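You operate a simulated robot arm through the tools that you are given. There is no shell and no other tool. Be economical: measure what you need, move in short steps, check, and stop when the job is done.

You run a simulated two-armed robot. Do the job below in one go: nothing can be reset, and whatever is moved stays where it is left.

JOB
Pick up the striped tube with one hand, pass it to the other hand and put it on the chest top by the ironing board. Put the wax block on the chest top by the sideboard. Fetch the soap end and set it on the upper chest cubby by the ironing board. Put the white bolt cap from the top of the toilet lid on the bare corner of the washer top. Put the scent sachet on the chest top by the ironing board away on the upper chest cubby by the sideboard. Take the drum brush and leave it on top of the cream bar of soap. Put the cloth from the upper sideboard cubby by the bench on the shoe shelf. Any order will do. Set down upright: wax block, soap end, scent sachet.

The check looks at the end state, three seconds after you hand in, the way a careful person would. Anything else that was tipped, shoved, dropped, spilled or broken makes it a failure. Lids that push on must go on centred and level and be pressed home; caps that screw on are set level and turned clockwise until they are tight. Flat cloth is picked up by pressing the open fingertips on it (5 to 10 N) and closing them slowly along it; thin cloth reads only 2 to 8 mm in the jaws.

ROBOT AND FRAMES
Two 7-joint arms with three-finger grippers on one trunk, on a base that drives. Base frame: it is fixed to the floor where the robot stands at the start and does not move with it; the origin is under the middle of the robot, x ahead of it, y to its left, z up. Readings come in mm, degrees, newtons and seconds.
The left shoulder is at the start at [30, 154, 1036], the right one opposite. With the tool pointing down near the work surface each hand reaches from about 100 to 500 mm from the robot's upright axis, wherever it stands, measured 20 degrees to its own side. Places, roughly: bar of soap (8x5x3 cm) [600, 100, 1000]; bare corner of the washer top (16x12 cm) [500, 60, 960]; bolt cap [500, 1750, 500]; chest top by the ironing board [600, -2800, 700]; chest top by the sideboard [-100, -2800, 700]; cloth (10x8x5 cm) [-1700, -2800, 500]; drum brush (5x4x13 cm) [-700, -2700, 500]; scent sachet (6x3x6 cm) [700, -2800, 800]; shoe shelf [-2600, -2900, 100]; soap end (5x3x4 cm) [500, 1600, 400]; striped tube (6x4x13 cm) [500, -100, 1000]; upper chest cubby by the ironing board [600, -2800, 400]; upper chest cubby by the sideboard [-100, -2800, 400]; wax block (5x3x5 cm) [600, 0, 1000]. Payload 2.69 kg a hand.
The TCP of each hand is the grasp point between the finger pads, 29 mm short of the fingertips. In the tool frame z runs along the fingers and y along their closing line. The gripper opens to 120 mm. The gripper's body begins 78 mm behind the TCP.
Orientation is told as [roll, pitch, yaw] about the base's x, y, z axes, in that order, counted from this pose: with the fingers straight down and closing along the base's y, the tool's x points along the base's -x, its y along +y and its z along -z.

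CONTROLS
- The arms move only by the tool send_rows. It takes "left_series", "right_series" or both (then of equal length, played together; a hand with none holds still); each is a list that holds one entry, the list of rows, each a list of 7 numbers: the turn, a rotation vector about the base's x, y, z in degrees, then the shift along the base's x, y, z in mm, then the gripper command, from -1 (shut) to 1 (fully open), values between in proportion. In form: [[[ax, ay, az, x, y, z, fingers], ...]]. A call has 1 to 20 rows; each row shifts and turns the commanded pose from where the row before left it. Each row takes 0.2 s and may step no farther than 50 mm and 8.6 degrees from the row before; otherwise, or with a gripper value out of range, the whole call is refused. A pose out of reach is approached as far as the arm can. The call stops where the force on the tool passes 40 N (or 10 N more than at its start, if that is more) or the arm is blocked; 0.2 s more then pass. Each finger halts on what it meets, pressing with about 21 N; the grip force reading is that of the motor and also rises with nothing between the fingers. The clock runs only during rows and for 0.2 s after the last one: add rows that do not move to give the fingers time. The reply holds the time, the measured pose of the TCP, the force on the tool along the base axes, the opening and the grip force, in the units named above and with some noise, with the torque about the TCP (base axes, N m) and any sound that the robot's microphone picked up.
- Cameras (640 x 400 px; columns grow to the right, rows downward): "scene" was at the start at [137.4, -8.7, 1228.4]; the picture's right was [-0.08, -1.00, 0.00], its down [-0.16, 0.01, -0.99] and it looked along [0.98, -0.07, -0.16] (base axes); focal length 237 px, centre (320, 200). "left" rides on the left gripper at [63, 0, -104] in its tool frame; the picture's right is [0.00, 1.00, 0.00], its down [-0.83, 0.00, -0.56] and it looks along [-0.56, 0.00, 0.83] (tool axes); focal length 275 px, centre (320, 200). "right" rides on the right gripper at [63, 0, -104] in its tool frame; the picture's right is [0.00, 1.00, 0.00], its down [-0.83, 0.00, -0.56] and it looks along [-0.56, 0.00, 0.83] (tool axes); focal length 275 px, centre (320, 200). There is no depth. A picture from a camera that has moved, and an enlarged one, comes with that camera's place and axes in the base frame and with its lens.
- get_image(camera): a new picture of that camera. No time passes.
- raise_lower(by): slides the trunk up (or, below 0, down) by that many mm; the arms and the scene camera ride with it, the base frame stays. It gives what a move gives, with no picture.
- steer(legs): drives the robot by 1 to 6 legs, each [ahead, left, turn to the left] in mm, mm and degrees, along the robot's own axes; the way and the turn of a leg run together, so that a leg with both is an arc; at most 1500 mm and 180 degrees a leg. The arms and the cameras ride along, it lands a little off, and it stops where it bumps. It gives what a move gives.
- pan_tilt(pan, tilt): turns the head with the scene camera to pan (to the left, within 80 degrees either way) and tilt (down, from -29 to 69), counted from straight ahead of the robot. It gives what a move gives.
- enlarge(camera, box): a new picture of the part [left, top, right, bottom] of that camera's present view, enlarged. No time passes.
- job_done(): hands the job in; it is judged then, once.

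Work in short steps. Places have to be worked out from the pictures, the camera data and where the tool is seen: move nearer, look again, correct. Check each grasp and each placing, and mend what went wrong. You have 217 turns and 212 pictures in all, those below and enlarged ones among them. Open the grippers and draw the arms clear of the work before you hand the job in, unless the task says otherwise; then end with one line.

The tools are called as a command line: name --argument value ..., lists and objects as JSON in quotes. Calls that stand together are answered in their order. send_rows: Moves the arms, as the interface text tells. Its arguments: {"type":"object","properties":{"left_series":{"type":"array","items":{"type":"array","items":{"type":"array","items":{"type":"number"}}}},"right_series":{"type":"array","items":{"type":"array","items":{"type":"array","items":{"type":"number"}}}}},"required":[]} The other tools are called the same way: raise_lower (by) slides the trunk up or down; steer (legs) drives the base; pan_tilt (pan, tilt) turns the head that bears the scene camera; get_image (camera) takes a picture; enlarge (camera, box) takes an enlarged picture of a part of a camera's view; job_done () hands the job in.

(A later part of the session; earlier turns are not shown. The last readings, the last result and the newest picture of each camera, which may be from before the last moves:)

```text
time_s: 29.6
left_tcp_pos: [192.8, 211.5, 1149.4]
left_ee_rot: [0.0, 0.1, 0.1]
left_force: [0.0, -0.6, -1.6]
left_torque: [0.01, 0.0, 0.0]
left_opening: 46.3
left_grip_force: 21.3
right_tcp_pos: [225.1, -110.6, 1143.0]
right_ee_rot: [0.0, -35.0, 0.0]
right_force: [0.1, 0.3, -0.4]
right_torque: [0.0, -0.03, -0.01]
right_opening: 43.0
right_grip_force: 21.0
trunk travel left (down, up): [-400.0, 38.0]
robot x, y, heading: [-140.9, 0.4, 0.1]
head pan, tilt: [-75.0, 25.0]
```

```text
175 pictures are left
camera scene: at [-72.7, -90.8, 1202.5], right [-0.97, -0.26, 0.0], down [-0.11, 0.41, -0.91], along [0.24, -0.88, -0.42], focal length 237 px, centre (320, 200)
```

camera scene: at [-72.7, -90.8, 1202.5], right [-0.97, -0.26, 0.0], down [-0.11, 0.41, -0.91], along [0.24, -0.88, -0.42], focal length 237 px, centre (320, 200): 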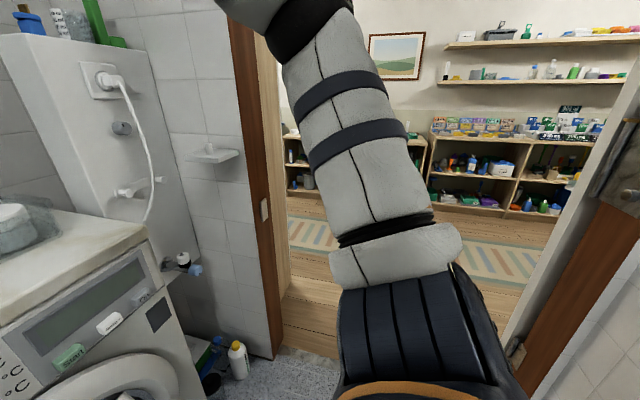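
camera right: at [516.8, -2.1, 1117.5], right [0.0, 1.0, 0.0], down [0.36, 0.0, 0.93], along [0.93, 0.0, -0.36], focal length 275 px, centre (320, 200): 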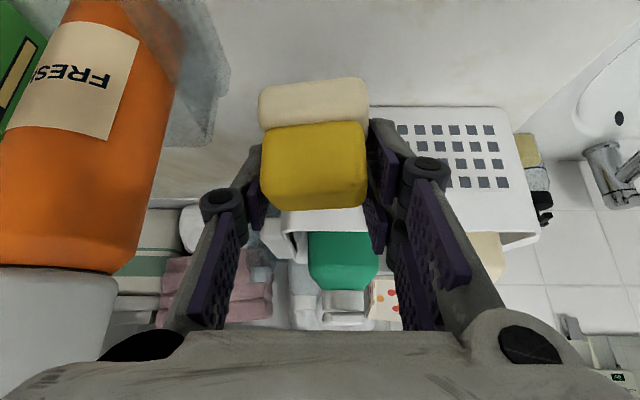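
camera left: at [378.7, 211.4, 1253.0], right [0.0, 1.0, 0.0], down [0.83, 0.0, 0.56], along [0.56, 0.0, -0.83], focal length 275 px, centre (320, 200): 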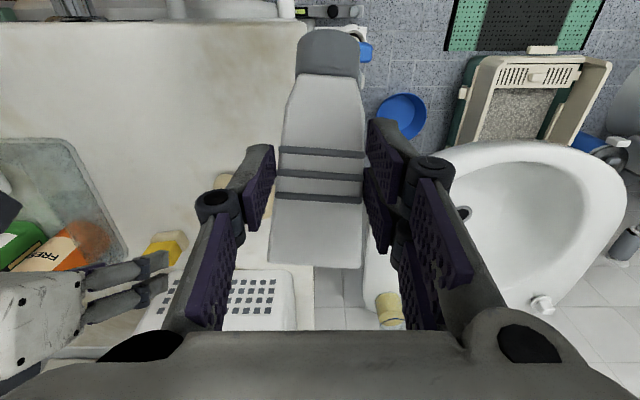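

The doorway spans roughly x = -700 to +350 with its wall at about y = -740, so x = -200 is a safe line. I'll strafe right through it and turn to face the chest.

steer --legs '[[-50, 0, 0], [0, -1500, 0], [0, 0, -90]]'

pan_tilt --pan 0 --tilt 25

get_image --camera "scene"

```text
time_s: 45.4
left_tcp_pos: [51.8, -1800.5, 1149.3]
left_ee_rot: [0.0, 0.1, -87.3]
left_force: [-0.5, 1.1, -0.9]
left_torque: [0.01, -0.03, 0.01]
left_opening: 46.4
left_grip_force: 20.4
right_tcp_pos: [-269.3, -1848.0, 1142.1]
right_ee_rot: [0.1, -35.0, -87.4]
right_force: [0.3, 0.2, 0.0]
right_torque: [-0.01, -0.01, 0.03]
right_opening: 42.7
right_grip_force: 21.2
trunk travel left (down, up): [-400.0, 38.0]
robot x, y, heading: [-173.5, -1476.5, -87.5]
head pan, tilt: [-75.0, 25.0]
```

```text
time_s: 46.9
left_tcp_pos: [50.1, -1801.2, 1149.4]
left_ee_rot: [0.0, 0.1, -87.2]
left_force: [-0.2, -0.4, -0.9]
left_torque: [0.0, 0.0, 0.0]
left_opening: 46.4
left_grip_force: 21.0
right_tcp_pos: [-269.6, -1848.0, 1141.3]
right_ee_rot: [0.0, -35.0, -87.3]
right_force: [-0.9, 0.1, -0.9]
right_torque: [-0.01, 0.01, -0.01]
right_opening: 43.4
right_grip_force: 20.7
trunk travel left (down, up): [-400.0, 38.0]
robot x, y, heading: [-178.6, -1477.0, -87.2]
head pan, tilt: [0.0, 25.0]
```

```text
174 pictures are left
camera scene: at [-170.5, -1615.8, 1202.5], right [-1.0, -0.05, 0.0], down [-0.02, 0.42, -0.91], along [0.04, -0.91, -0.42], focal length 237 px, centre (320, 200)
```

scene: 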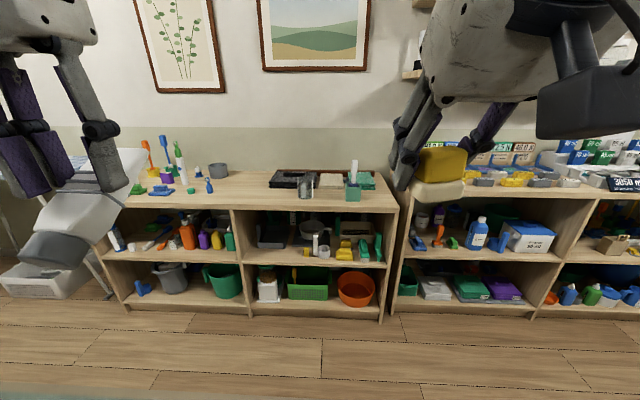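

The chest spans x of about -500 to 810, with its front edge at y ≈ -2620 and a divider at x ≈ 280. I'll zoom in on its top and the upper cubbies.

enlarge --camera "scene" --box '[90, 120, 250, 220]'

enlarge --camera "scene" --box '[220, 150, 410, 270]'

enlarge --camera "scene" --box '[390, 140, 580, 260]'

```text
4.00 times, centred on (170, 170) of scene
camera zoom: at [-170.5, -1615.8, 1202.5], right [-1.0, -0.05, 0.0], down [-0.02, 0.42, -0.91], along [0.04, -0.91, -0.42], focal length 947 px, centre (920, 320)
```

zoom: 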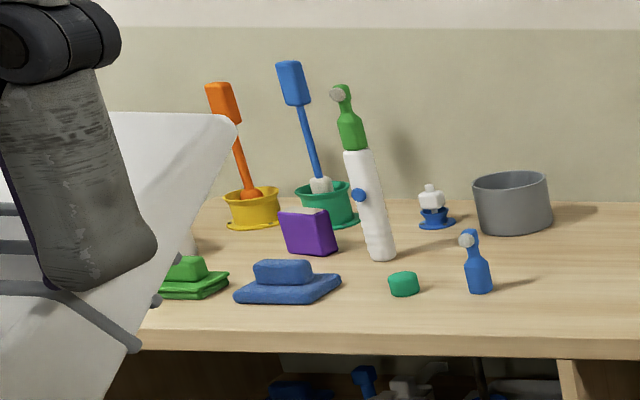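

```text
3.33 times, centred on (315, 210) of scene
camera zoom: at [-170.5, -1615.8, 1202.5], right [-1.0, -0.05, 0.0], down [-0.02, 0.42, -0.91], along [0.04, -0.91, -0.42], focal length 789 px, centre (337, 167)
```

zoom: 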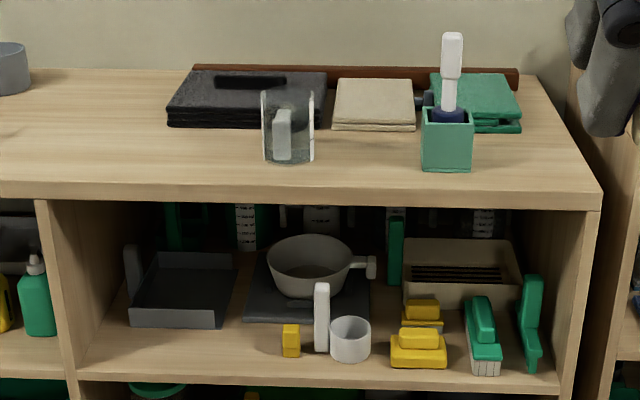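

```text
3.33 times, centred on (485, 200) of scene
camera zoom: at [-170.5, -1615.8, 1202.5], right [-1.0, -0.05, 0.0], down [-0.02, 0.42, -0.91], along [0.04, -0.91, -0.42], focal length 789 px, centre (-230, 200)
```

zoom: 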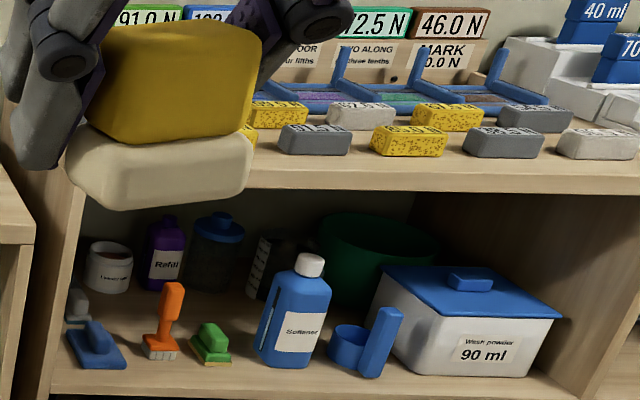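

The purple sachet stands at about (736, -2813), the orange-handled brush is at about (-746, -2687) in the sideboard cubby, and the chest top is near z = 735. I'll drive to face the chest around x = 250 with the trunk lowered.

steer --legs '[[0, 392, 0], [620, 0, -2.8]]'

raise_lower --by -170

pan_tilt --pan 0 --tilt 40

get_image --camera "scene"

get_image --camera "right"

get_image --camera "left"

```text
time_s: 53.4
left_tcp_pos: [439.8, -2412.2, 1148.7]
left_ee_rot: [0.1, 0.1, -89.3]
left_force: [1.1, -0.6, -1.6]
left_torque: [-0.04, 0.0, -0.03]
left_opening: 46.1
left_grip_force: 21.4
right_tcp_pos: [117.1, -2448.3, 1141.6]
right_ee_rot: [0.1, -35.1, -89.3]
right_force: [0.1, 0.1, 0.0]
right_torque: [-0.02, -0.04, -0.02]
right_opening: 42.8
right_grip_force: 20.5
trunk travel left (down, up): [-400.0, 38.0]
robot x, y, heading: [224.4, -2081.0, -89.0]
head pan, tilt: [0.0, 25.0]
```

```text
time_s: 55.4
left_tcp_pos: [440.6, -2463.6, 898.9]
left_ee_rot: [0.1, 14.6, -89.2]
left_force: [0.3, 0.2, -0.5]
left_torque: [-0.06, -0.01, -0.01]
left_opening: 45.9
left_grip_force: 20.8
right_tcp_pos: [115.6, -2448.2, 972.4]
right_ee_rot: [0.0, -35.1, -89.3]
right_force: [0.5, 0.4, 0.0]
right_torque: [0.04, 0.01, 0.0]
right_opening: 42.8
right_grip_force: 20.8
trunk travel left (down, up): [-230.0, 208.0]
robot x, y, heading: [228.6, -2080.8, -89.3]
head pan, tilt: [0.0, 25.0]
```

```text
time_s: 56.1
left_tcp_pos: [440.7, -2463.2, 898.7]
left_ee_rot: [-0.1, 14.5, -89.2]
left_force: [-0.5, 1.6, -1.2]
left_torque: [-0.03, -0.04, -0.01]
left_opening: 45.8
left_grip_force: 20.9
right_tcp_pos: [117.9, -2447.7, 971.0]
right_ee_rot: [0.0, -35.0, -89.3]
right_force: [0.2, 0.1, -0.8]
right_torque: [0.0, 0.0, -0.01]
right_opening: 43.0
right_grip_force: 20.8
trunk travel left (down, up): [-230.0, 208.0]
robot x, y, heading: [223.4, -2080.6, -89.7]
head pan, tilt: [0.0, 40.0]
```

```text
170 pictures are left
camera scene: at [225.7, -2276.6, 996.0], right [-1.0, -0.01, 0.0], down [-0.01, 0.64, -0.77], along [0.01, -0.77, -0.64], focal length 237 px, centre (320, 200)
```

scene: 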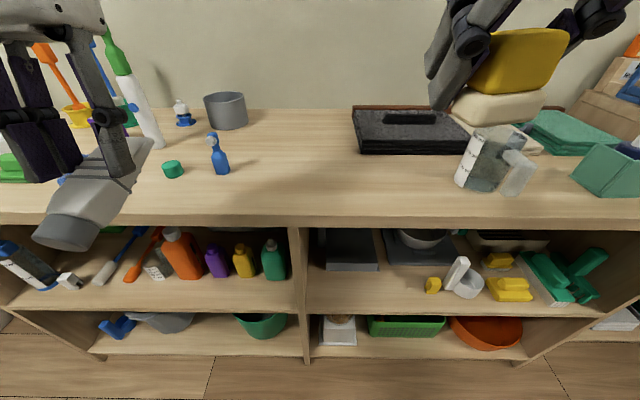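

```text
169 pictures are left
camera right: at [116.8, -2335.7, 1021.5], right [1.0, 0.02, 0.0], down [0.01, -0.36, 0.93], along [0.02, -0.93, -0.36], focal length 275 px, centre (320, 200)
```

right: 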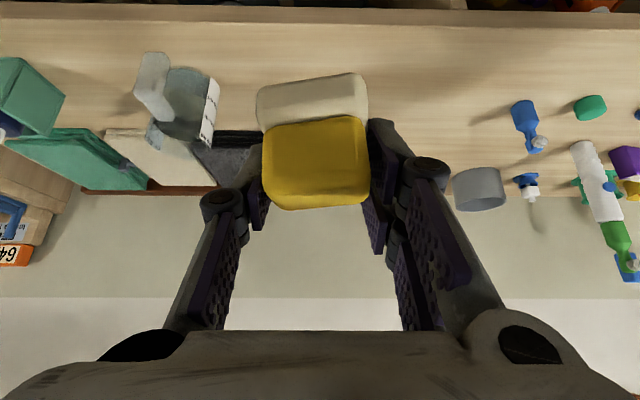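

```text
168 pictures are left
camera left: at [441.9, -2429.5, 1014.9], right [1.0, 0.01, 0.0], down [0.01, -0.94, 0.33], along [0.0, -0.33, -0.94], focal length 275 px, centre (320, 200)
```

left: 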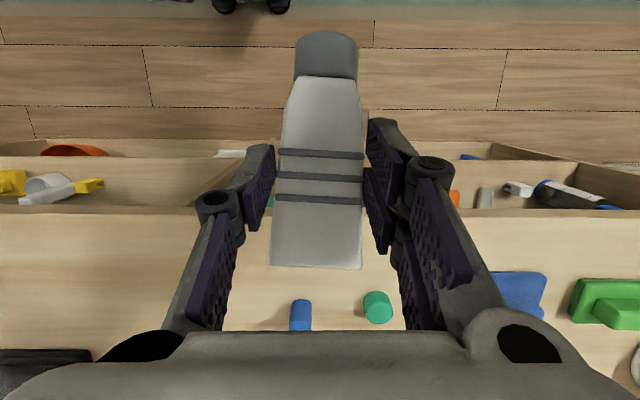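

From the two views I make the chest top z ≈ 740 with its front edge at y ≈ -2540. I'll drive 80 mm closer, lower the wax towards a free spot at (105, -2620), and level the tube.

steer --legs '[[80, 0, 0]]'

send_rows --right_series '[[[0, 0, 0, -3, -30, -30, -0.6], [0, 0, 0, -3, -30, -30, -0.6], [0, 0, 0, -3, -30, -30, -0.6], [0, 0, 0, 0, 0, -30, -0.6], [0, 0, 0, 0, 0, -30, -0.6], [0, 0, 0, 0, 0, 0, -0.6]]]' --left_series '[[[-7.3, 0, 0, -10, 0, 0, -0.6], [-7.2, 0, 0, -20, 0, 0, -0.6], [0, 0, 0, -20, -20, 0, -0.6], [0, 0, 0, -20, -20, -20, -0.6], [0, 0, 0, 0, -20, -20, -0.6], [0, 0, 0, 0, 0, 0, -0.6]]]'

get_image --camera "scene"

get_image --camera "right"

get_image --camera "left"

```text
time_s: 57.2
left_tcp_pos: [441.7, -2543.5, 897.8]
left_ee_rot: [0.0, 14.6, -89.2]
left_force: [0.8, -0.2, -1.3]
left_torque: [-0.02, 0.03, -0.01]
left_opening: 46.3
left_grip_force: 20.7
right_tcp_pos: [118.5, -2528.8, 972.1]
right_ee_rot: [0.0, -35.0, -89.3]
right_force: [0.3, -0.6, 0.3]
right_torque: [0.01, -0.02, 0.01]
right_opening: 43.1
right_grip_force: 21.3
trunk travel left (down, up): [-230.0, 208.0]
robot x, y, heading: [222.8, -2159.5, -89.3]
head pan, tilt: [0.0, 40.0]
```

```text
time_s: 58.6
left_tcp_pos: [372.6, -2602.7, 859.2]
left_ee_rot: [-0.1, 0.1, -89.3]
left_force: [0.5, 0.0, -0.9]
left_torque: [-0.02, 0.0, 0.0]
left_opening: 46.2
left_grip_force: 20.7
right_tcp_pos: [110.6, -2617.3, 822.5]
right_ee_rot: [0.0, -35.0, -89.3]
right_force: [0.1, 0.2, -0.6]
right_torque: [-0.04, -0.01, 0.0]
right_opening: 43.0
right_grip_force: 21.7
trunk travel left (down, up): [-230.0, 208.0]
robot x, y, heading: [224.0, -2161.8, -89.1]
head pan, tilt: [0.0, 40.0]
```

```text
167 pictures are left
camera scene: at [226.6, -2356.2, 996.0], right [-1.0, -0.01, 0.0], down [-0.01, 0.64, -0.77], along [0.01, -0.77, -0.64], focal length 237 px, centre (320, 200)
```

scene: 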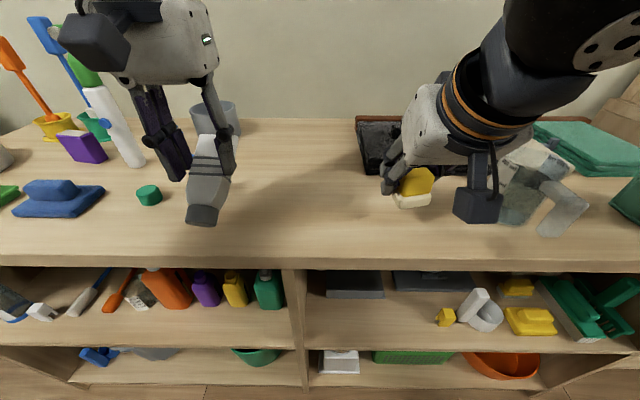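

```text
166 pictures are left
camera right: at [110.0, -2505.0, 871.1], right [1.0, 0.02, 0.0], down [0.01, -0.36, 0.93], along [0.01, -0.93, -0.36], focal length 275 px, centre (320, 200)
```

right: 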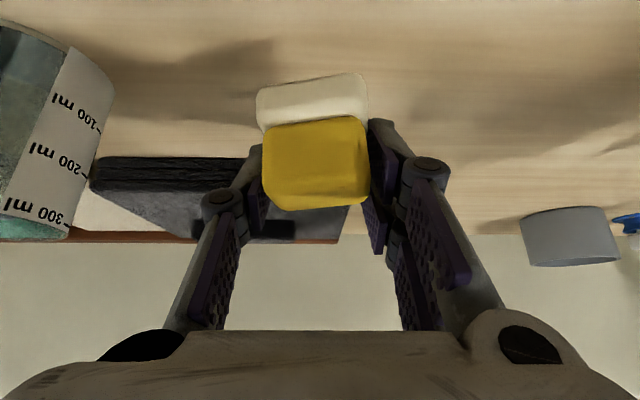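

```text
165 pictures are left
camera left: at [373.3, -2540.4, 963.2], right [1.0, 0.01, 0.0], down [0.01, -0.83, 0.55], along [0.0, -0.55, -0.83], focal length 275 px, centre (320, 200)
```

left: 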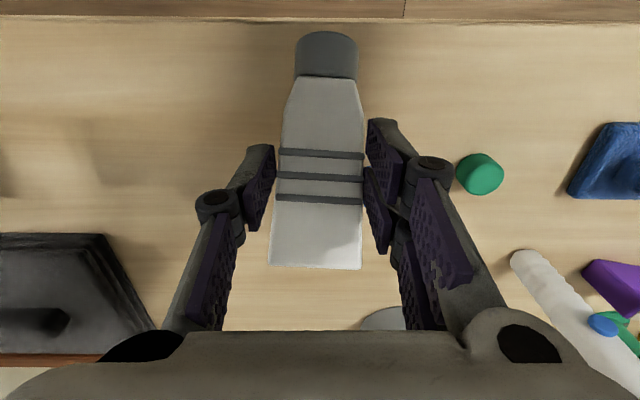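

The blue bottle sits at about (422, -2659), so I'll lay the tube at x = 345, y = -2640 for clearance. The wax spot under the right hand is free, so I'll lower both.

send_rows --right_series '[[[0, 0, 0, 0, 0, -15, -0.6], [0, 0, 0, 0, 0, -15, -0.6], [0, 0, 0, 0, 0, -8, -0.6], [0, 0, 0, 0, 0, -4, -0.6], [0, 0, 0, 0, 0, 0, -0.6]]]' --left_series '[[[0, 0, 0, -14, -18, 0, -0.6], [0, 0, 0, -14, -20, 0, -0.6], [0, 0, 0, 0, 0, -35, -0.6], [0, 0, 0, 0, 0, -30, -0.6], [0, 0, 0, 0, 0, 0, -0.6]]]'

get_image --camera "right"

get_image --camera "scene"

```text
time_s: 59.8
left_tcp_pos: [342.8, -2639.7, 793.7]
left_ee_rot: [-0.3, 0.1, -89.3]
left_force: [0.1, -1.3, 7.8]
left_torque: [0.38, 0.0, 0.03]
left_opening: 44.8
left_grip_force: 21.4
right_tcp_pos: [109.4, -2616.2, 779.8]
right_ee_rot: [0.1, -34.9, -89.2]
right_force: [0.7, -0.3, -0.8]
right_torque: [0.0, 0.01, 0.0]
right_opening: 43.1
right_grip_force: 21.3
trunk travel left (down, up): [-230.0, 208.0]
robot x, y, heading: [225.0, -2157.1, -89.1]
head pan, tilt: [0.0, 40.0]
```

```text
164 pictures are left
camera right: at [109.2, -2505.1, 829.2], right [1.0, 0.02, 0.0], down [0.01, -0.36, 0.93], along [0.01, -0.93, -0.36], focal length 275 px, centre (320, 200)
```

right: 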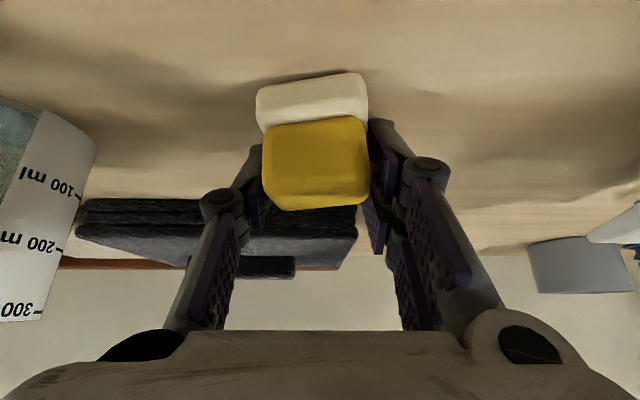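

```text
163 pictures are left
camera scene: at [226.4, -2355.9, 996.1], right [-1.0, -0.01, 0.0], down [-0.01, 0.64, -0.77], along [0.01, -0.77, -0.64], focal length 237 px, centre (320, 200)
```

scene: 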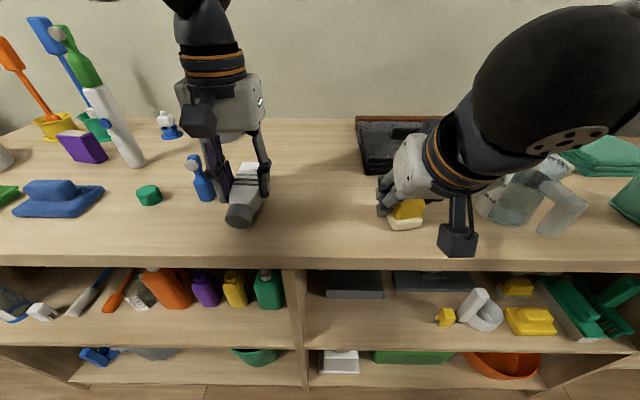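

The left hand feels 8 N on the cap end, so the tube hangs cap-low. I'll rotate it to level and continue down, while the wax goes down in small steps.

send_rows --right_series '[[[0, 0, 0, 0, 0, -2, -0.6], [0, 0, 0, 0, 0, -2, -0.6], [0, 0, 0, 0, 0, -1, -0.6], [0, 0, 0, 0, 0, 0, -0.6], [0, 0, 0, 0, 0, 0, -0.6], [0, 0, 0, 0, 0, 0, -0.6]]]' --left_series '[[[0, 0, 0, 0, 0, 6, -0.6], [6, 0, 0, 0, 0, 0, -0.6], [6, 0, 0, 0, 0, -4, -0.6], [6, 0, 0, 0, 0, -5, -0.6], [0, 0, 0, 0, 0, -5, -0.6], [0, 0, 0, 0, 0, 0, -0.6]]]'

get_image --camera "left"

enlarge --camera "scene" --box '[130, 130, 310, 245]'

```text
time_s: 61.2
left_tcp_pos: [342.8, -2639.6, 785.9]
left_ee_rot: [0.1, 18.0, -89.3]
left_force: [0.6, 0.4, -1.1]
left_torque: [0.01, -0.03, 0.0]
left_opening: 44.7
left_grip_force: 21.0
right_tcp_pos: [109.3, -2618.4, 775.9]
right_ee_rot: [0.2, -35.2, -89.2]
right_force: [-2.7, -5.2, 23.3]
right_torque: [0.08, -0.4, -0.06]
right_opening: 43.1
right_grip_force: 20.7
trunk travel left (down, up): [-230.0, 208.0]
robot x, y, heading: [224.9, -2159.7, -89.5]
head pan, tilt: [0.0, 40.0]
```

```text
162 pictures are left
camera left: at [344.2, -2613.0, 904.4], right [1.0, 0.01, 0.0], down [0.01, -0.96, 0.27], along [0.0, -0.27, -0.96], focal length 275 px, centre (320, 200)
```

left: 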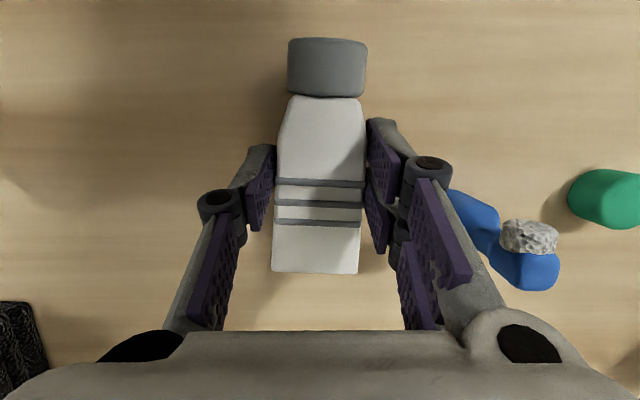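

```text
3.48 times, centred on (220, 188) of scene
camera zoom: at [226.6, -2355.5, 996.2], right [-1.0, -0.01, 0.0], down [-0.01, 0.64, -0.77], along [0.01, -0.77, -0.64], focal length 824 px, centre (668, 244)
```

zoom: 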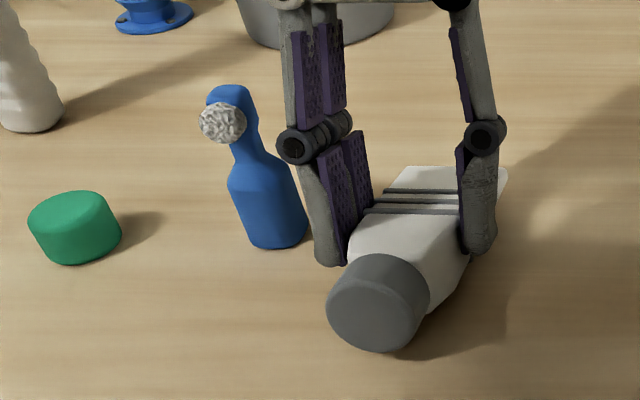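

The wax is seated with 23 N of contact. I'll release it and keep lowering the tube in small steps.

send_rows --right_series '[[[0, 0, 0, 0, 0, 1, -0.5], [0, 0, 0, 0, 0, 1, -0.2], [0, 0, 0, 0, 0, 0, 0], [0, 0, 0, 0, 0, 0, 0.1], [0, 0, 0, 0, 0, 0, 0.1]]]' --left_series '[[[0, 0, 0, 0, 0, -3, -0.6], [0, 0, 0, 0, 0, -3, -0.6], [0, 0, 0, 0, 0, -3, -0.6], [0, 0, 0, 0, 0, -2, -0.6], [0, 0, 0, 0, 0, 0, -0.6]]]'

get_image --camera "right"

enlarge --camera "scene" --box '[130, 130, 310, 245]'

```text
time_s: 62.4
left_tcp_pos: [342.5, -2639.8, 776.0]
left_ee_rot: [0.1, 18.2, -89.3]
left_force: [-1.3, 1.9, 15.8]
left_torque: [-0.06, -0.1, -0.01]
left_opening: 44.8
left_grip_force: 21.0
right_tcp_pos: [109.0, -2617.3, 777.5]
right_ee_rot: [0.0, -35.0, -89.4]
right_force: [-0.7, -0.1, 0.2]
right_torque: [0.02, 0.07, -0.02]
right_opening: 66.2
right_grip_force: 0.1
trunk travel left (down, up): [-230.0, 208.0]
robot x, y, heading: [227.0, -2158.5, -89.2]
head pan, tilt: [0.0, 40.0]
```

```text
160 pictures are left
camera right: at [108.7, -2504.6, 826.4], right [1.0, 0.02, 0.0], down [0.01, -0.36, 0.93], along [0.01, -0.93, -0.36], focal length 275 px, centre (320, 200)
```

right: 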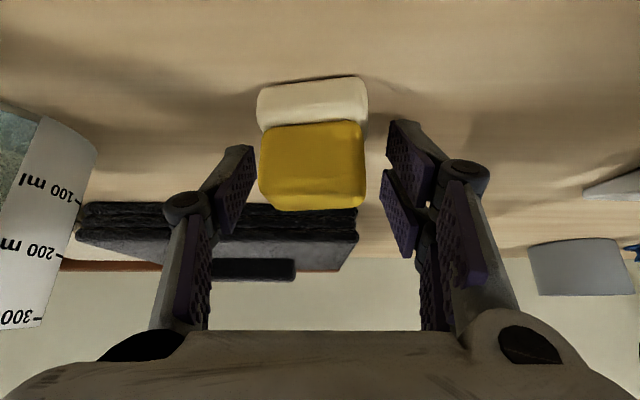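

```text
3.48 times, centred on (220, 188) of scene
camera zoom: at [226.3, -2355.2, 996.2], right [-1.0, -0.01, 0.0], down [-0.01, 0.64, -0.77], along [0.01, -0.77, -0.64], focal length 824 px, centre (668, 244)
```

zoom: 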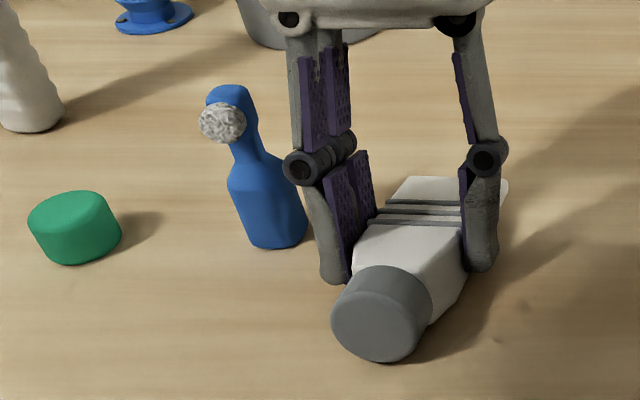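

The wax stands free and level in the open fingers, and the tube rests on the surface. I'll open the left hand slightly to spare the blue bottle, and withdraw both hands.

send_rows --right_series '[[[0, 0, 0, 0, 0, 0, 0.1], [0, 0, 0, 0, 0, 0, 0.1], [0, 0, 0, 0, 12, 16, 0.1], [0, 0, 0, 0, 20, 28, 0.1], [0, 0, 0, 0, 25, 38, 0.1], [0, 0, 0, 0, 25, 38, 0.1], [0, 0, 0, 0, 0, 0, 0.1]]]' --left_series '[[[0, 0, 0, 0, 0, 1, -0.2], [0, 0, 0, 0, 0, 0, -0.1], [0, 0, 0, 0, 0, 0, -0.1], [0, 0, 0, 0, 0, 15, -0.1], [0, 0, 0, 0, 0, 30, -0.1], [0, 0, 0, 0, 0, 40, -0.1], [0, 0, 0, 0, 0, 40, -0.1]]]'

get_image --camera "scene"

```text
time_s: 64.0
left_tcp_pos: [349.4, -2639.0, 900.6]
left_ee_rot: [-0.1, 17.9, -89.2]
left_force: [-0.2, -0.5, -0.4]
left_torque: [0.02, 0.04, 0.0]
left_opening: 54.0
left_grip_force: 0.0
left hand out of reach, approached as far as the arm can: row 7
right_tcp_pos: [108.0, -2533.2, 896.6]
right_ee_rot: [0.0, -35.0, -89.3]
right_force: [0.9, 0.2, 0.2]
right_torque: [-0.03, -0.01, -0.01]
right_opening: 66.0
right_grip_force: 0.0
trunk travel left (down, up): [-230.0, 208.0]
robot x, y, heading: [224.0, -2160.3, -89.3]
head pan, tilt: [0.0, 40.0]
```

```text
158 pictures are left
camera scene: at [226.6, -2355.9, 996.0], right [-1.0, -0.01, 0.0], down [-0.01, 0.64, -0.77], along [0.01, -0.77, -0.64], focal length 237 px, centre (320, 200)
```

scene: 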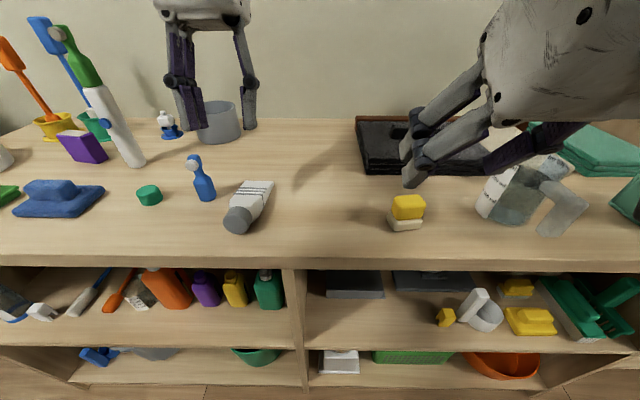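

Both are set down well: the tube lies by the blue bottle and the wax is upright. Next is the sachet near (715, -2785). I'll pan left to check where the ironing board stands before driving there.

pan_tilt --pan 55 --tilt 25

get_image --camera "scene"

```text
time_s: 65.2
left_tcp_pos: [349.3, -2641.0, 899.8]
left_ee_rot: [0.0, 17.9, -89.4]
left_force: [0.0, -0.5, 1.2]
left_torque: [0.0, 0.01, 0.01]
left_opening: 53.9
left_grip_force: 0.1
right_tcp_pos: [107.9, -2534.9, 895.6]
right_ee_rot: [0.1, -34.9, -89.3]
right_force: [0.0, 1.2, -1.1]
right_torque: [0.02, -0.01, 0.01]
right_opening: 65.8
right_grip_force: 0.0
trunk travel left (down, up): [-230.0, 208.0]
robot x, y, heading: [224.6, -2157.7, -89.2]
head pan, tilt: [55.0, 25.0]
```

```text
157 pictures are left
camera scene: at [301.6, -2323.1, 1019.3], right [-0.56, -0.83, 0.0], down [-0.35, 0.24, -0.91], along [0.75, -0.51, -0.42], focal length 237 px, centre (320, 200)
```

scene: 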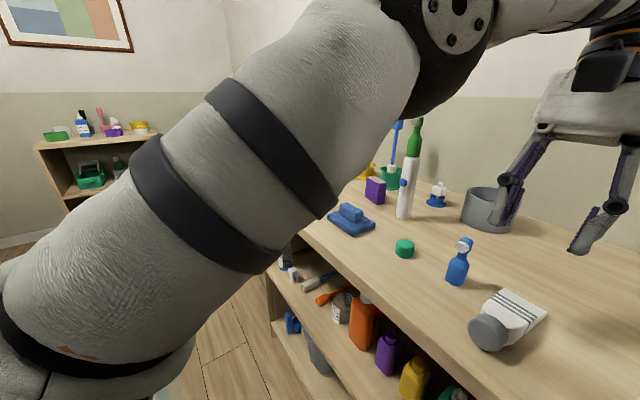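

There's room: the white shape I took for the board earlier was the tube. I'll tilt the left hand 35° forward, drawing it back, then drive left to face the sachet.

send_rows --left_series '[[[-7.6, 0, 0, 0, 15, 0, 0.5], [-7.6, 0, 0, 0, 15, 0, 0.5], [-7.6, 0, 0, 0, 15, 0, 0.5], [-7.6, 0, 0, 0, 15, 0, 0.5], [-7.6, 0, 0, 0, 0, 0, 0.5], [-7.6, 0, 0, 0, 0, 0, 0.5], [-7.3, 0, 0, 0, 0, 0, 0.5], [0, 0, 0, 0, 0, 0, 0.5]]]'

steer --legs '[[0, 310, -0.8]]'

pan_tilt --pan 10 --tilt 40

get_image --camera "scene"

get_image --camera "left"

```text
time_s: 67.0
left_tcp_pos: [348.0, -2580.1, 898.0]
left_ee_rot: [-0.7, -35.0, -89.0]
left_force: [0.7, -0.5, -0.2]
left_torque: [0.02, -0.01, -0.02]
left_opening: 90.0
left_grip_force: 0.1
left hand out of reach, approached as far as the arm can: row 1
right_tcp_pos: [109.3, -2534.6, 896.4]
right_ee_rot: [-0.1, -35.0, -89.3]
right_force: [-0.1, -0.2, -0.6]
right_torque: [0.02, 0.0, 0.02]
right_opening: 65.8
right_grip_force: 0.1
trunk travel left (down, up): [-230.0, 208.0]
robot x, y, heading: [224.2, -2154.0, -89.3]
head pan, tilt: [55.0, 25.0]
```

```text
time_s: 70.0
left_tcp_pos: [656.1, -2578.8, 900.2]
left_ee_rot: [-0.7, -34.8, -89.8]
left_force: [-0.7, -0.2, 0.7]
left_torque: [0.0, -0.02, 0.0]
left_opening: 90.1
left_grip_force: 0.0
right_tcp_pos: [416.8, -2530.8, 897.1]
right_ee_rot: [0.0, -35.0, -90.0]
right_force: [-0.3, 0.3, -0.3]
right_torque: [0.01, 0.01, -0.01]
right_opening: 65.9
right_grip_force: 0.0
trunk travel left (down, up): [-230.0, 208.0]
robot x, y, heading: [537.1, -2157.2, -90.0]
head pan, tilt: [55.0, 25.0]
```

```text
time_s: 71.1
left_tcp_pos: [656.0, -2578.1, 900.3]
left_ee_rot: [-0.7, -34.7, -89.9]
left_force: [0.3, -0.6, -1.1]
left_torque: [0.0, 0.0, 0.01]
left_opening: 89.9
left_grip_force: 0.1
right_tcp_pos: [415.2, -2530.7, 896.0]
right_ee_rot: [0.0, -34.9, -90.0]
right_force: [-0.1, -0.1, 0.5]
right_torque: [0.03, -0.02, 0.02]
right_opening: 66.1
right_grip_force: 0.0
trunk travel left (down, up): [-230.0, 208.0]
robot x, y, heading: [536.7, -2161.0, -90.2]
head pan, tilt: [10.0, 40.0]
```

```text
156 pictures are left
camera scene: at [551.6, -2352.9, 996.0], right [-0.98, -0.17, 0.0], down [-0.11, 0.63, -0.77], along [0.13, -0.75, -0.64], focal length 237 px, centre (320, 200)
```

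scene: 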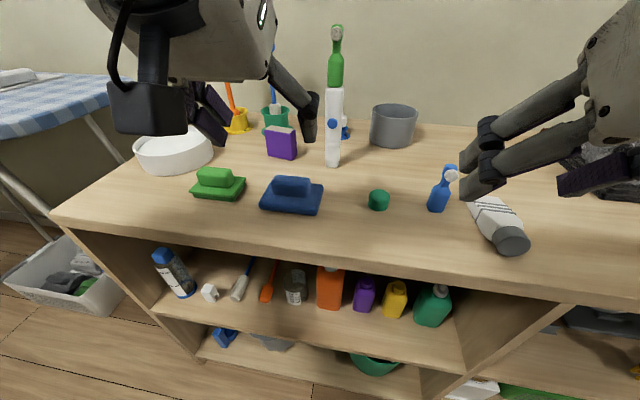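

```text
155 pictures are left
camera left: at [658.8, -2468.2, 948.0], right [1.0, -0.01, -0.01], down [0.0, -0.37, 0.93], along [-0.01, -0.93, -0.37], focal length 275 px, centre (320, 200)
```

left: 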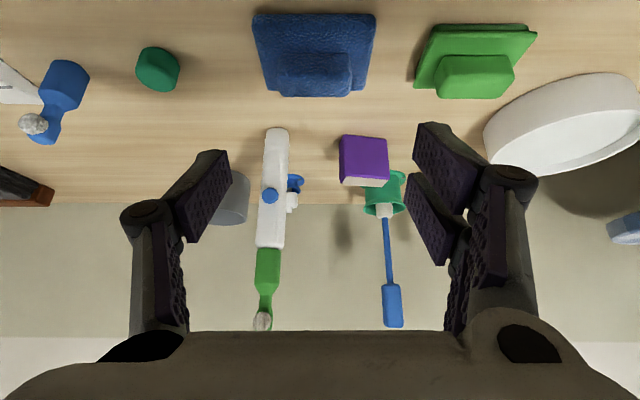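

The sachet is clear now: centre (711, -2785), 61 mm wide, top z ≈ 802, facing me squarely. I'll drive 75 mm nearer and move to the pre-grasp point 100 mm back along the tilted tool axis.

steer --legs '[[75, 0, 0]]'

send_rows --left_series '[[[0, 0, 0, 18, 0, 0, 0.4], [0, 0, 0, 18, -10, 0, 0.4], [0, 0, 0, 18, -30, -20, 0.4], [0, 0, 0, 1, -35, -20, 0.4], [0, 0, 0, 0, 0, 0, 0.4]]]'

get_image --camera "left"

get_image --camera "scene"

```text
time_s: 72.2
left_tcp_pos: [656.2, -2653.1, 898.6]
left_ee_rot: [-0.7, -34.8, -89.9]
left_force: [0.0, -0.4, -0.1]
left_torque: [0.02, 0.02, -0.03]
left_opening: 89.7
left_grip_force: 0.0
right_tcp_pos: [416.0, -2605.8, 895.2]
right_ee_rot: [0.0, -35.0, -90.0]
right_force: [0.0, 0.2, 1.1]
right_torque: [0.0, 0.0, -0.01]
right_opening: 66.2
right_grip_force: 0.1
trunk travel left (down, up): [-230.0, 208.0]
robot x, y, heading: [539.3, -2233.0, -90.0]
head pan, tilt: [10.0, 40.0]
```

```text
time_s: 73.4
left_tcp_pos: [711.1, -2727.6, 857.2]
left_ee_rot: [-0.7, -34.8, -90.0]
left_force: [-0.6, 0.0, -1.0]
left_torque: [-0.01, -0.02, 0.03]
left_opening: 84.0
left_grip_force: 0.0
right_tcp_pos: [414.3, -2604.3, 895.2]
right_ee_rot: [0.1, -35.0, -90.1]
right_force: [-0.4, 0.6, 0.3]
right_torque: [-0.01, 0.02, 0.02]
right_opening: 66.0
right_grip_force: 0.0
trunk travel left (down, up): [-230.0, 208.0]
robot x, y, heading: [536.8, -2228.0, -90.0]
head pan, tilt: [10.0, 40.0]
```

```text
154 pictures are left
camera left: at [714.7, -2617.1, 907.2], right [1.0, -0.01, -0.01], down [0.0, -0.37, 0.93], along [-0.01, -0.93, -0.36], focal length 275 px, centre (320, 200)
```

left: 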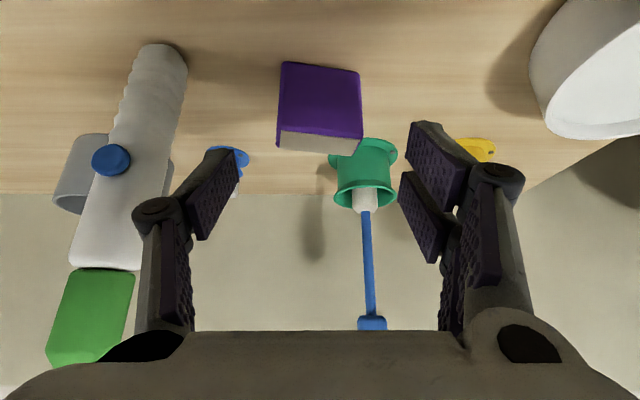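

```text
153 pictures are left
camera scene: at [551.4, -2427.5, 996.0], right [-0.98, -0.17, 0.0], down [-0.11, 0.63, -0.77], along [0.13, -0.75, -0.64], focal length 237 px, centre (320, 200)
```

scene: 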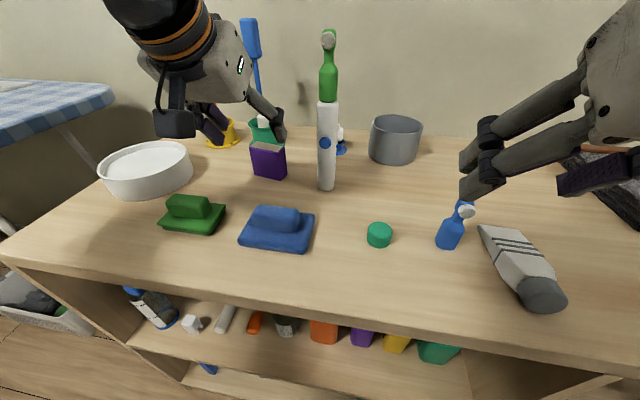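

The sachet is turned about 7.5° clockwise. I'll match the hand's yaw to it and advance to (712, -2785, 777).

send_rows --left_series '[[[0, 0, -7.5, 1, 0, 0, 0.4], [0, 0, 0, 0, -20, -28, 0.4], [0, 0, 0, 0, -20, -28, 0.4], [0, 0, 0, 0, -12, -16, 0.4], [0, 0, 0, 0, -5, -8, 0.4], [0, 0, 0, 0, 0, 0, 0.4]]]'

get_image --camera "left"

enlarge --camera "scene" --box '[180, 80, 360, 200]'

```text
time_s: 74.8
left_tcp_pos: [712.8, -2785.3, 779.7]
left_ee_rot: [-0.7, -34.7, -97.4]
left_force: [0.8, 0.4, -0.1]
left_torque: [0.01, -0.01, -0.01]
left_opening: 84.2
left_grip_force: 0.2
right_tcp_pos: [414.9, -2604.9, 895.5]
right_ee_rot: [0.0, -35.0, -90.1]
right_force: [0.0, -0.2, 0.0]
right_torque: [-0.04, 0.01, 0.0]
right_opening: 66.1
right_grip_force: 0.1
trunk travel left (down, up): [-230.0, 208.0]
robot x, y, heading: [532.9, -2232.7, -90.1]
head pan, tilt: [10.0, 40.0]
```

```text
152 pictures are left
camera left: at [730.0, -2675.2, 828.7], right [0.99, -0.14, -0.01], down [-0.04, -0.36, 0.93], along [-0.13, -0.92, -0.37], focal length 275 px, centre (320, 200)
```

left: 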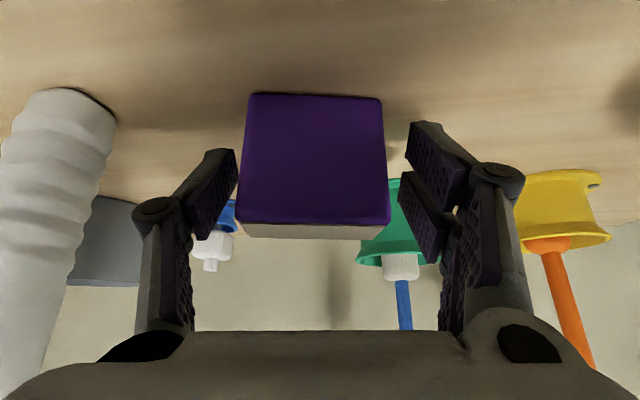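

```text
3.33 times, centred on (270, 140) of scene
camera zoom: at [551.4, -2427.5, 996.0], right [-0.98, -0.17, 0.0], down [-0.11, 0.63, -0.77], along [0.13, -0.75, -0.64], focal length 789 px, centre (487, 400)
```

zoom: 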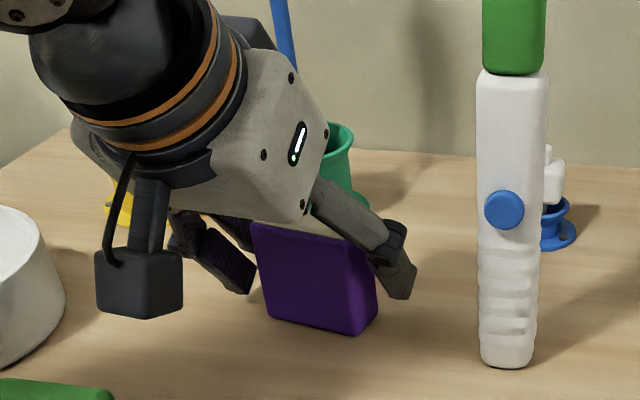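

It's well aligned and centred. I'll close on it.

send_rows --left_series '[[[0, 0, 0, -2, 0, 0, 0.1], [0, 0, 0, 0, 0, 0, -0.1], [0, 0, 0, 0, 0, 0, -0.3], [0, 0, 0, 0, 0, 0, -0.3], [0, 0, 0, 0, 5, 15, -0.3], [0, 0, 0, 0, 10, 25, -0.3], [0, 0, 0, 0, 0, 0, -0.3]]]'

get_image --camera "left"

```text
time_s: 76.4
left_tcp_pos: [712.3, -2769.9, 819.3]
left_ee_rot: [-0.6, -34.9, -97.3]
left_force: [0.4, 0.4, -0.9]
left_torque: [0.0, 0.02, 0.0]
left_opening: 59.7
left_grip_force: 21.0
right_tcp_pos: [416.3, -2604.8, 895.6]
right_ee_rot: [0.0, -35.1, -90.0]
right_force: [-0.1, 0.5, 0.1]
right_torque: [0.01, -0.01, -0.01]
right_opening: 65.7
right_grip_force: 0.0
trunk travel left (down, up): [-230.0, 208.0]
robot x, y, heading: [539.8, -2230.5, -89.9]
head pan, tilt: [10.0, 40.0]
```

```text
150 pictures are left
camera left: at [729.1, -2660.4, 868.7], right [0.99, -0.14, -0.01], down [-0.04, -0.36, 0.93], along [-0.13, -0.92, -0.37], focal length 275 px, centre (320, 200)
```

left: 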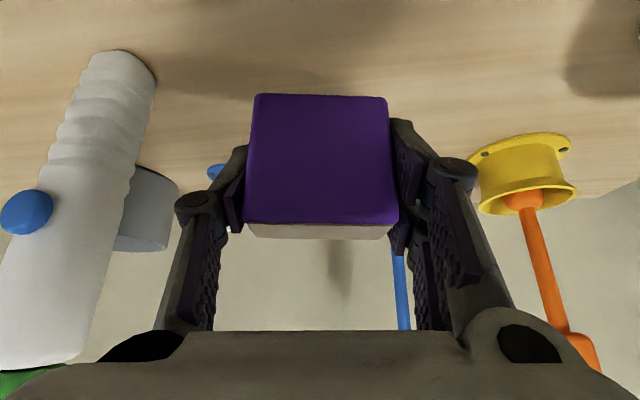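

The sachet is held, with its bottom about 38 mm below the TCP. I'll draw back, back the base away, and drive right towards the sideboard-side cubby.

send_rows --left_series '[[[0, 0, 0, 0, 30, 20, -0.3], [0, 0, 0, 0, 40, 20, -0.3], [0, 0, 0, 0, 40, 20, -0.3], [0, 0, 7.5, -20, 40, 0, -0.3], [0, 0, 0, 0, 0, 0, -0.3]]]'

steer --legs '[[-300, 0, 0], [0, -570, 0]]'

raise_lower --by -215

pan_tilt --pan 10 --tilt 25

get_image --camera "scene"

```text
time_s: 77.6
left_tcp_pos: [688.5, -2619.0, 878.5]
left_ee_rot: [-0.6, -34.9, -89.7]
left_force: [-0.1, 0.0, 0.2]
left_torque: [0.0, -0.03, 0.0]
left_opening: 59.7
left_grip_force: 20.7
right_tcp_pos: [416.2, -2604.3, 895.8]
right_ee_rot: [-0.1, -35.0, -90.1]
right_force: [0.7, 0.3, -0.5]
right_torque: [-0.01, 0.06, 0.0]
right_opening: 66.1
right_grip_force: 0.1
trunk travel left (down, up): [-230.0, 208.0]
robot x, y, heading: [537.8, -2228.6, -90.1]
head pan, tilt: [10.0, 40.0]
```

```text
time_s: 84.2
left_tcp_pos: [104.6, -2310.5, 879.2]
left_ee_rot: [-0.7, -34.9, -90.3]
left_force: [0.1, 0.3, -0.2]
left_torque: [0.02, -0.02, 0.03]
left_opening: 59.1
left_grip_force: 20.9
right_tcp_pos: [-169.1, -2294.8, 894.9]
right_ee_rot: [0.1, -35.0, -90.6]
right_force: [-0.1, 0.1, 0.2]
right_torque: [0.01, -0.01, 0.0]
right_opening: 65.9
right_grip_force: 0.1
trunk travel left (down, up): [-230.0, 208.0]
robot x, y, heading: [-43.8, -1921.9, -90.2]
head pan, tilt: [10.0, 40.0]
```

```text
time_s: 86.5
left_tcp_pos: [104.0, -2308.9, 665.5]
left_ee_rot: [-0.8, -34.9, -90.4]
left_force: [0.1, -0.2, 0.3]
left_torque: [-0.02, -0.01, 0.03]
left_opening: 59.1
left_grip_force: 20.8
right_tcp_pos: [-170.0, -2294.6, 681.9]
right_ee_rot: [0.0, -35.0, -90.5]
right_force: [-0.2, 0.5, -0.3]
right_torque: [0.01, 0.01, -0.03]
right_opening: 65.9
right_grip_force: 0.0
trunk travel left (down, up): [-15.0, 423.0]
robot x, y, heading: [-46.6, -1921.5, -90.6]
head pan, tilt: [10.0, 40.0]
```

```text
time_s: 87.2
left_tcp_pos: [103.6, -2309.7, 665.0]
left_ee_rot: [-0.7, -34.8, -90.5]
left_force: [-0.1, 1.0, 0.2]
left_torque: [0.03, 0.0, 0.0]
left_opening: 59.0
left_grip_force: 20.8
right_tcp_pos: [-170.2, -2294.7, 681.5]
right_ee_rot: [0.0, -35.0, -90.6]
right_force: [0.4, 0.5, -0.7]
right_torque: [0.0, 0.03, -0.02]
right_opening: 66.2
right_grip_force: 0.0
trunk travel left (down, up): [-15.0, 423.0]
robot x, y, heading: [-47.5, -1925.5, -90.5]
head pan, tilt: [10.0, 25.0]
```

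```text
149 pictures are left
camera scene: at [-31.8, -2197.3, 788.8], right [-0.99, -0.16, 0.0], down [-0.07, 0.42, -0.91], along [0.15, -0.89, -0.42], focal length 237 px, centre (320, 200)
```

scene: 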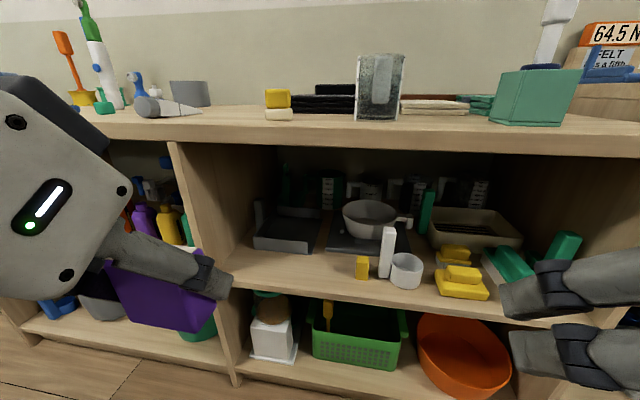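

The upper cubby floor is at about z = 423, with the opening up to 714. The free spot at (110, -2595) lies between the divider, the grey tray and the small yellow block. I'll drive 160 mm ahead and lower the hand in front of the opening.

steer --legs '[[150, 0, 0.5]]'

send_rows --left_series '[[[0, 0, 0, 2, 0, -40, -0.3], [0, 0, 0, 2, 0, -40, -0.3], [0, 0, 0, 2, 0, -40, -0.3], [0, 0, 0, 0, 0, -40, -0.3], [0, 0, 0, 0, 0, -25, -0.3], [0, 0, 0, 0, -10, 0, -0.3], [0, 0, 0, 0, 0, 0, -0.3]]]'

get_image --camera "scene"

get_image --camera "left"

```text
time_s: 88.6
left_tcp_pos: [108.2, -2459.2, 665.1]
left_ee_rot: [-0.7, -34.8, -89.9]
left_force: [0.2, 1.3, -0.8]
left_torque: [0.04, 0.02, 0.03]
left_opening: 59.1
left_grip_force: 21.0
right_tcp_pos: [-166.7, -2445.4, 681.0]
right_ee_rot: [0.0, -34.9, -89.9]
right_force: [0.0, -0.4, 0.6]
right_torque: [0.01, -0.02, 0.04]
right_opening: 66.1
right_grip_force: 0.0
trunk travel left (down, up): [-15.0, 423.0]
robot x, y, heading: [-49.1, -2072.5, -89.9]
head pan, tilt: [10.0, 25.0]
```

```text
time_s: 90.2
left_tcp_pos: [85.5, -2536.9, 526.5]
left_ee_rot: [-0.8, -34.8, -89.8]
left_force: [-0.1, 0.4, -0.4]
left_torque: [0.01, 0.03, 0.01]
left_opening: 59.0
left_grip_force: 21.5
left hand out of reach, approached as far as the arm can: row 1, 2, 3, 4, 5
right_tcp_pos: [-165.8, -2446.0, 681.0]
right_ee_rot: [0.0, -35.0, -89.9]
right_force: [-0.1, 0.6, -0.1]
right_torque: [0.03, 0.0, 0.01]
right_opening: 65.9
right_grip_force: 0.2
trunk travel left (down, up): [-15.0, 423.0]
robot x, y, heading: [-44.1, -2072.9, -90.0]
head pan, tilt: [10.0, 25.0]
```

```text
148 pictures are left
camera scene: at [-29.4, -2347.3, 788.9], right [-0.98, -0.18, 0.0], down [-0.07, 0.42, -0.91], along [0.16, -0.89, -0.42], focal length 237 px, centre (320, 200)
```

scene: 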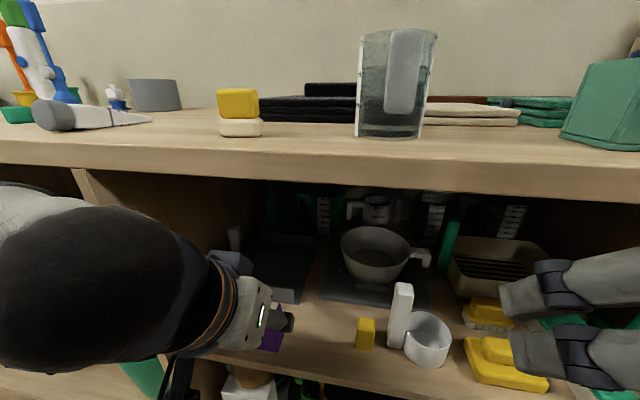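

```text
147 pictures are left
camera left: at [87.9, -2425.8, 575.9], right [1.0, -0.01, -0.01], down [0.0, -0.36, 0.93], along [-0.01, -0.93, -0.36], focal length 275 px, centre (320, 200)
```

left: 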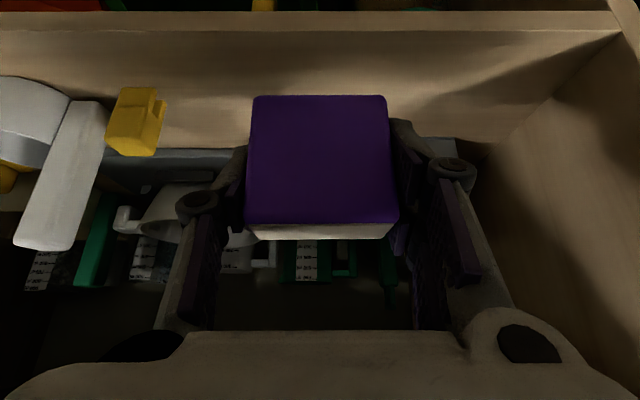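

The hand is at the cubby mouth and the tray edge confirms at y ≈ -2664. I'll advance to (105, -2600) and go down towards the floor.

send_rows --left_series '[[[0, 0, 0, 7, -20, -10, -0.3], [0, 0, 0, 7, -22, -15, -0.3], [0, 0, 0, 6, -21, -15, -0.3], [0, 0, 0, 0, 0, -12, -0.3], [0, 0, 0, 0, 0, -4, -0.3], [0, 0, 0, 0, 0, 0, -0.3]]]'

get_image --camera "left"

```text
time_s: 91.6
left_tcp_pos: [103.6, -2599.5, 471.3]
left_ee_rot: [-0.7, -34.8, -89.8]
left_force: [0.3, -0.5, 0.2]
left_torque: [-0.02, -0.03, -0.01]
left_opening: 58.9
left_grip_force: 21.1
right_tcp_pos: [-165.5, -2446.5, 680.7]
right_ee_rot: [0.0, -35.1, -89.9]
right_force: [-0.1, -0.3, 0.0]
right_torque: [0.01, -0.01, -0.01]
right_opening: 65.9
right_grip_force: 0.1
trunk travel left (down, up): [-15.0, 423.0]
robot x, y, heading: [-45.8, -2072.7, -89.8]
head pan, tilt: [10.0, 25.0]
```

```text
146 pictures are left
camera left: at [106.8, -2489.1, 519.7], right [1.0, -0.01, -0.01], down [0.0, -0.36, 0.93], along [-0.01, -0.93, -0.36], focal length 275 px, centre (320, 200)
```

left: 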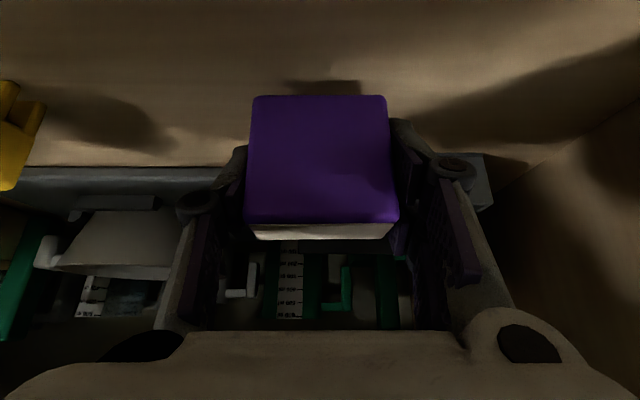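

The shadow shows the sachet still a few mm above the floor. I'll lower it in small steps.

send_rows --left_series '[[[0, 0, 0, 0, 0, -3, -0.3], [0, 0, 0, 0, 0, -3, -0.3], [0, 0, 0, 0, 0, -3, -0.3], [0, 0, 0, 0, 0, 0, -0.3]]]'

```text
time_s: 92.6
left_tcp_pos: [103.9, -2600.0, 461.9]
left_ee_rot: [-0.8, -34.7, -89.7]
left_force: [-0.5, -0.1, -0.2]
left_torque: [-0.01, 0.02, -0.03]
left_opening: 58.7
left_grip_force: 21.2
right_tcp_pos: [-166.1, -2446.4, 681.4]
right_ee_rot: [0.0, -35.0, -90.0]
right_force: [0.1, 0.3, -1.0]
right_torque: [0.02, 0.01, -0.02]
right_opening: 66.2
right_grip_force: 0.1
trunk travel left (down, up): [-15.0, 423.0]
robot x, y, heading: [-46.2, -2070.1, -89.9]
head pan, tilt: [10.0, 25.0]
```

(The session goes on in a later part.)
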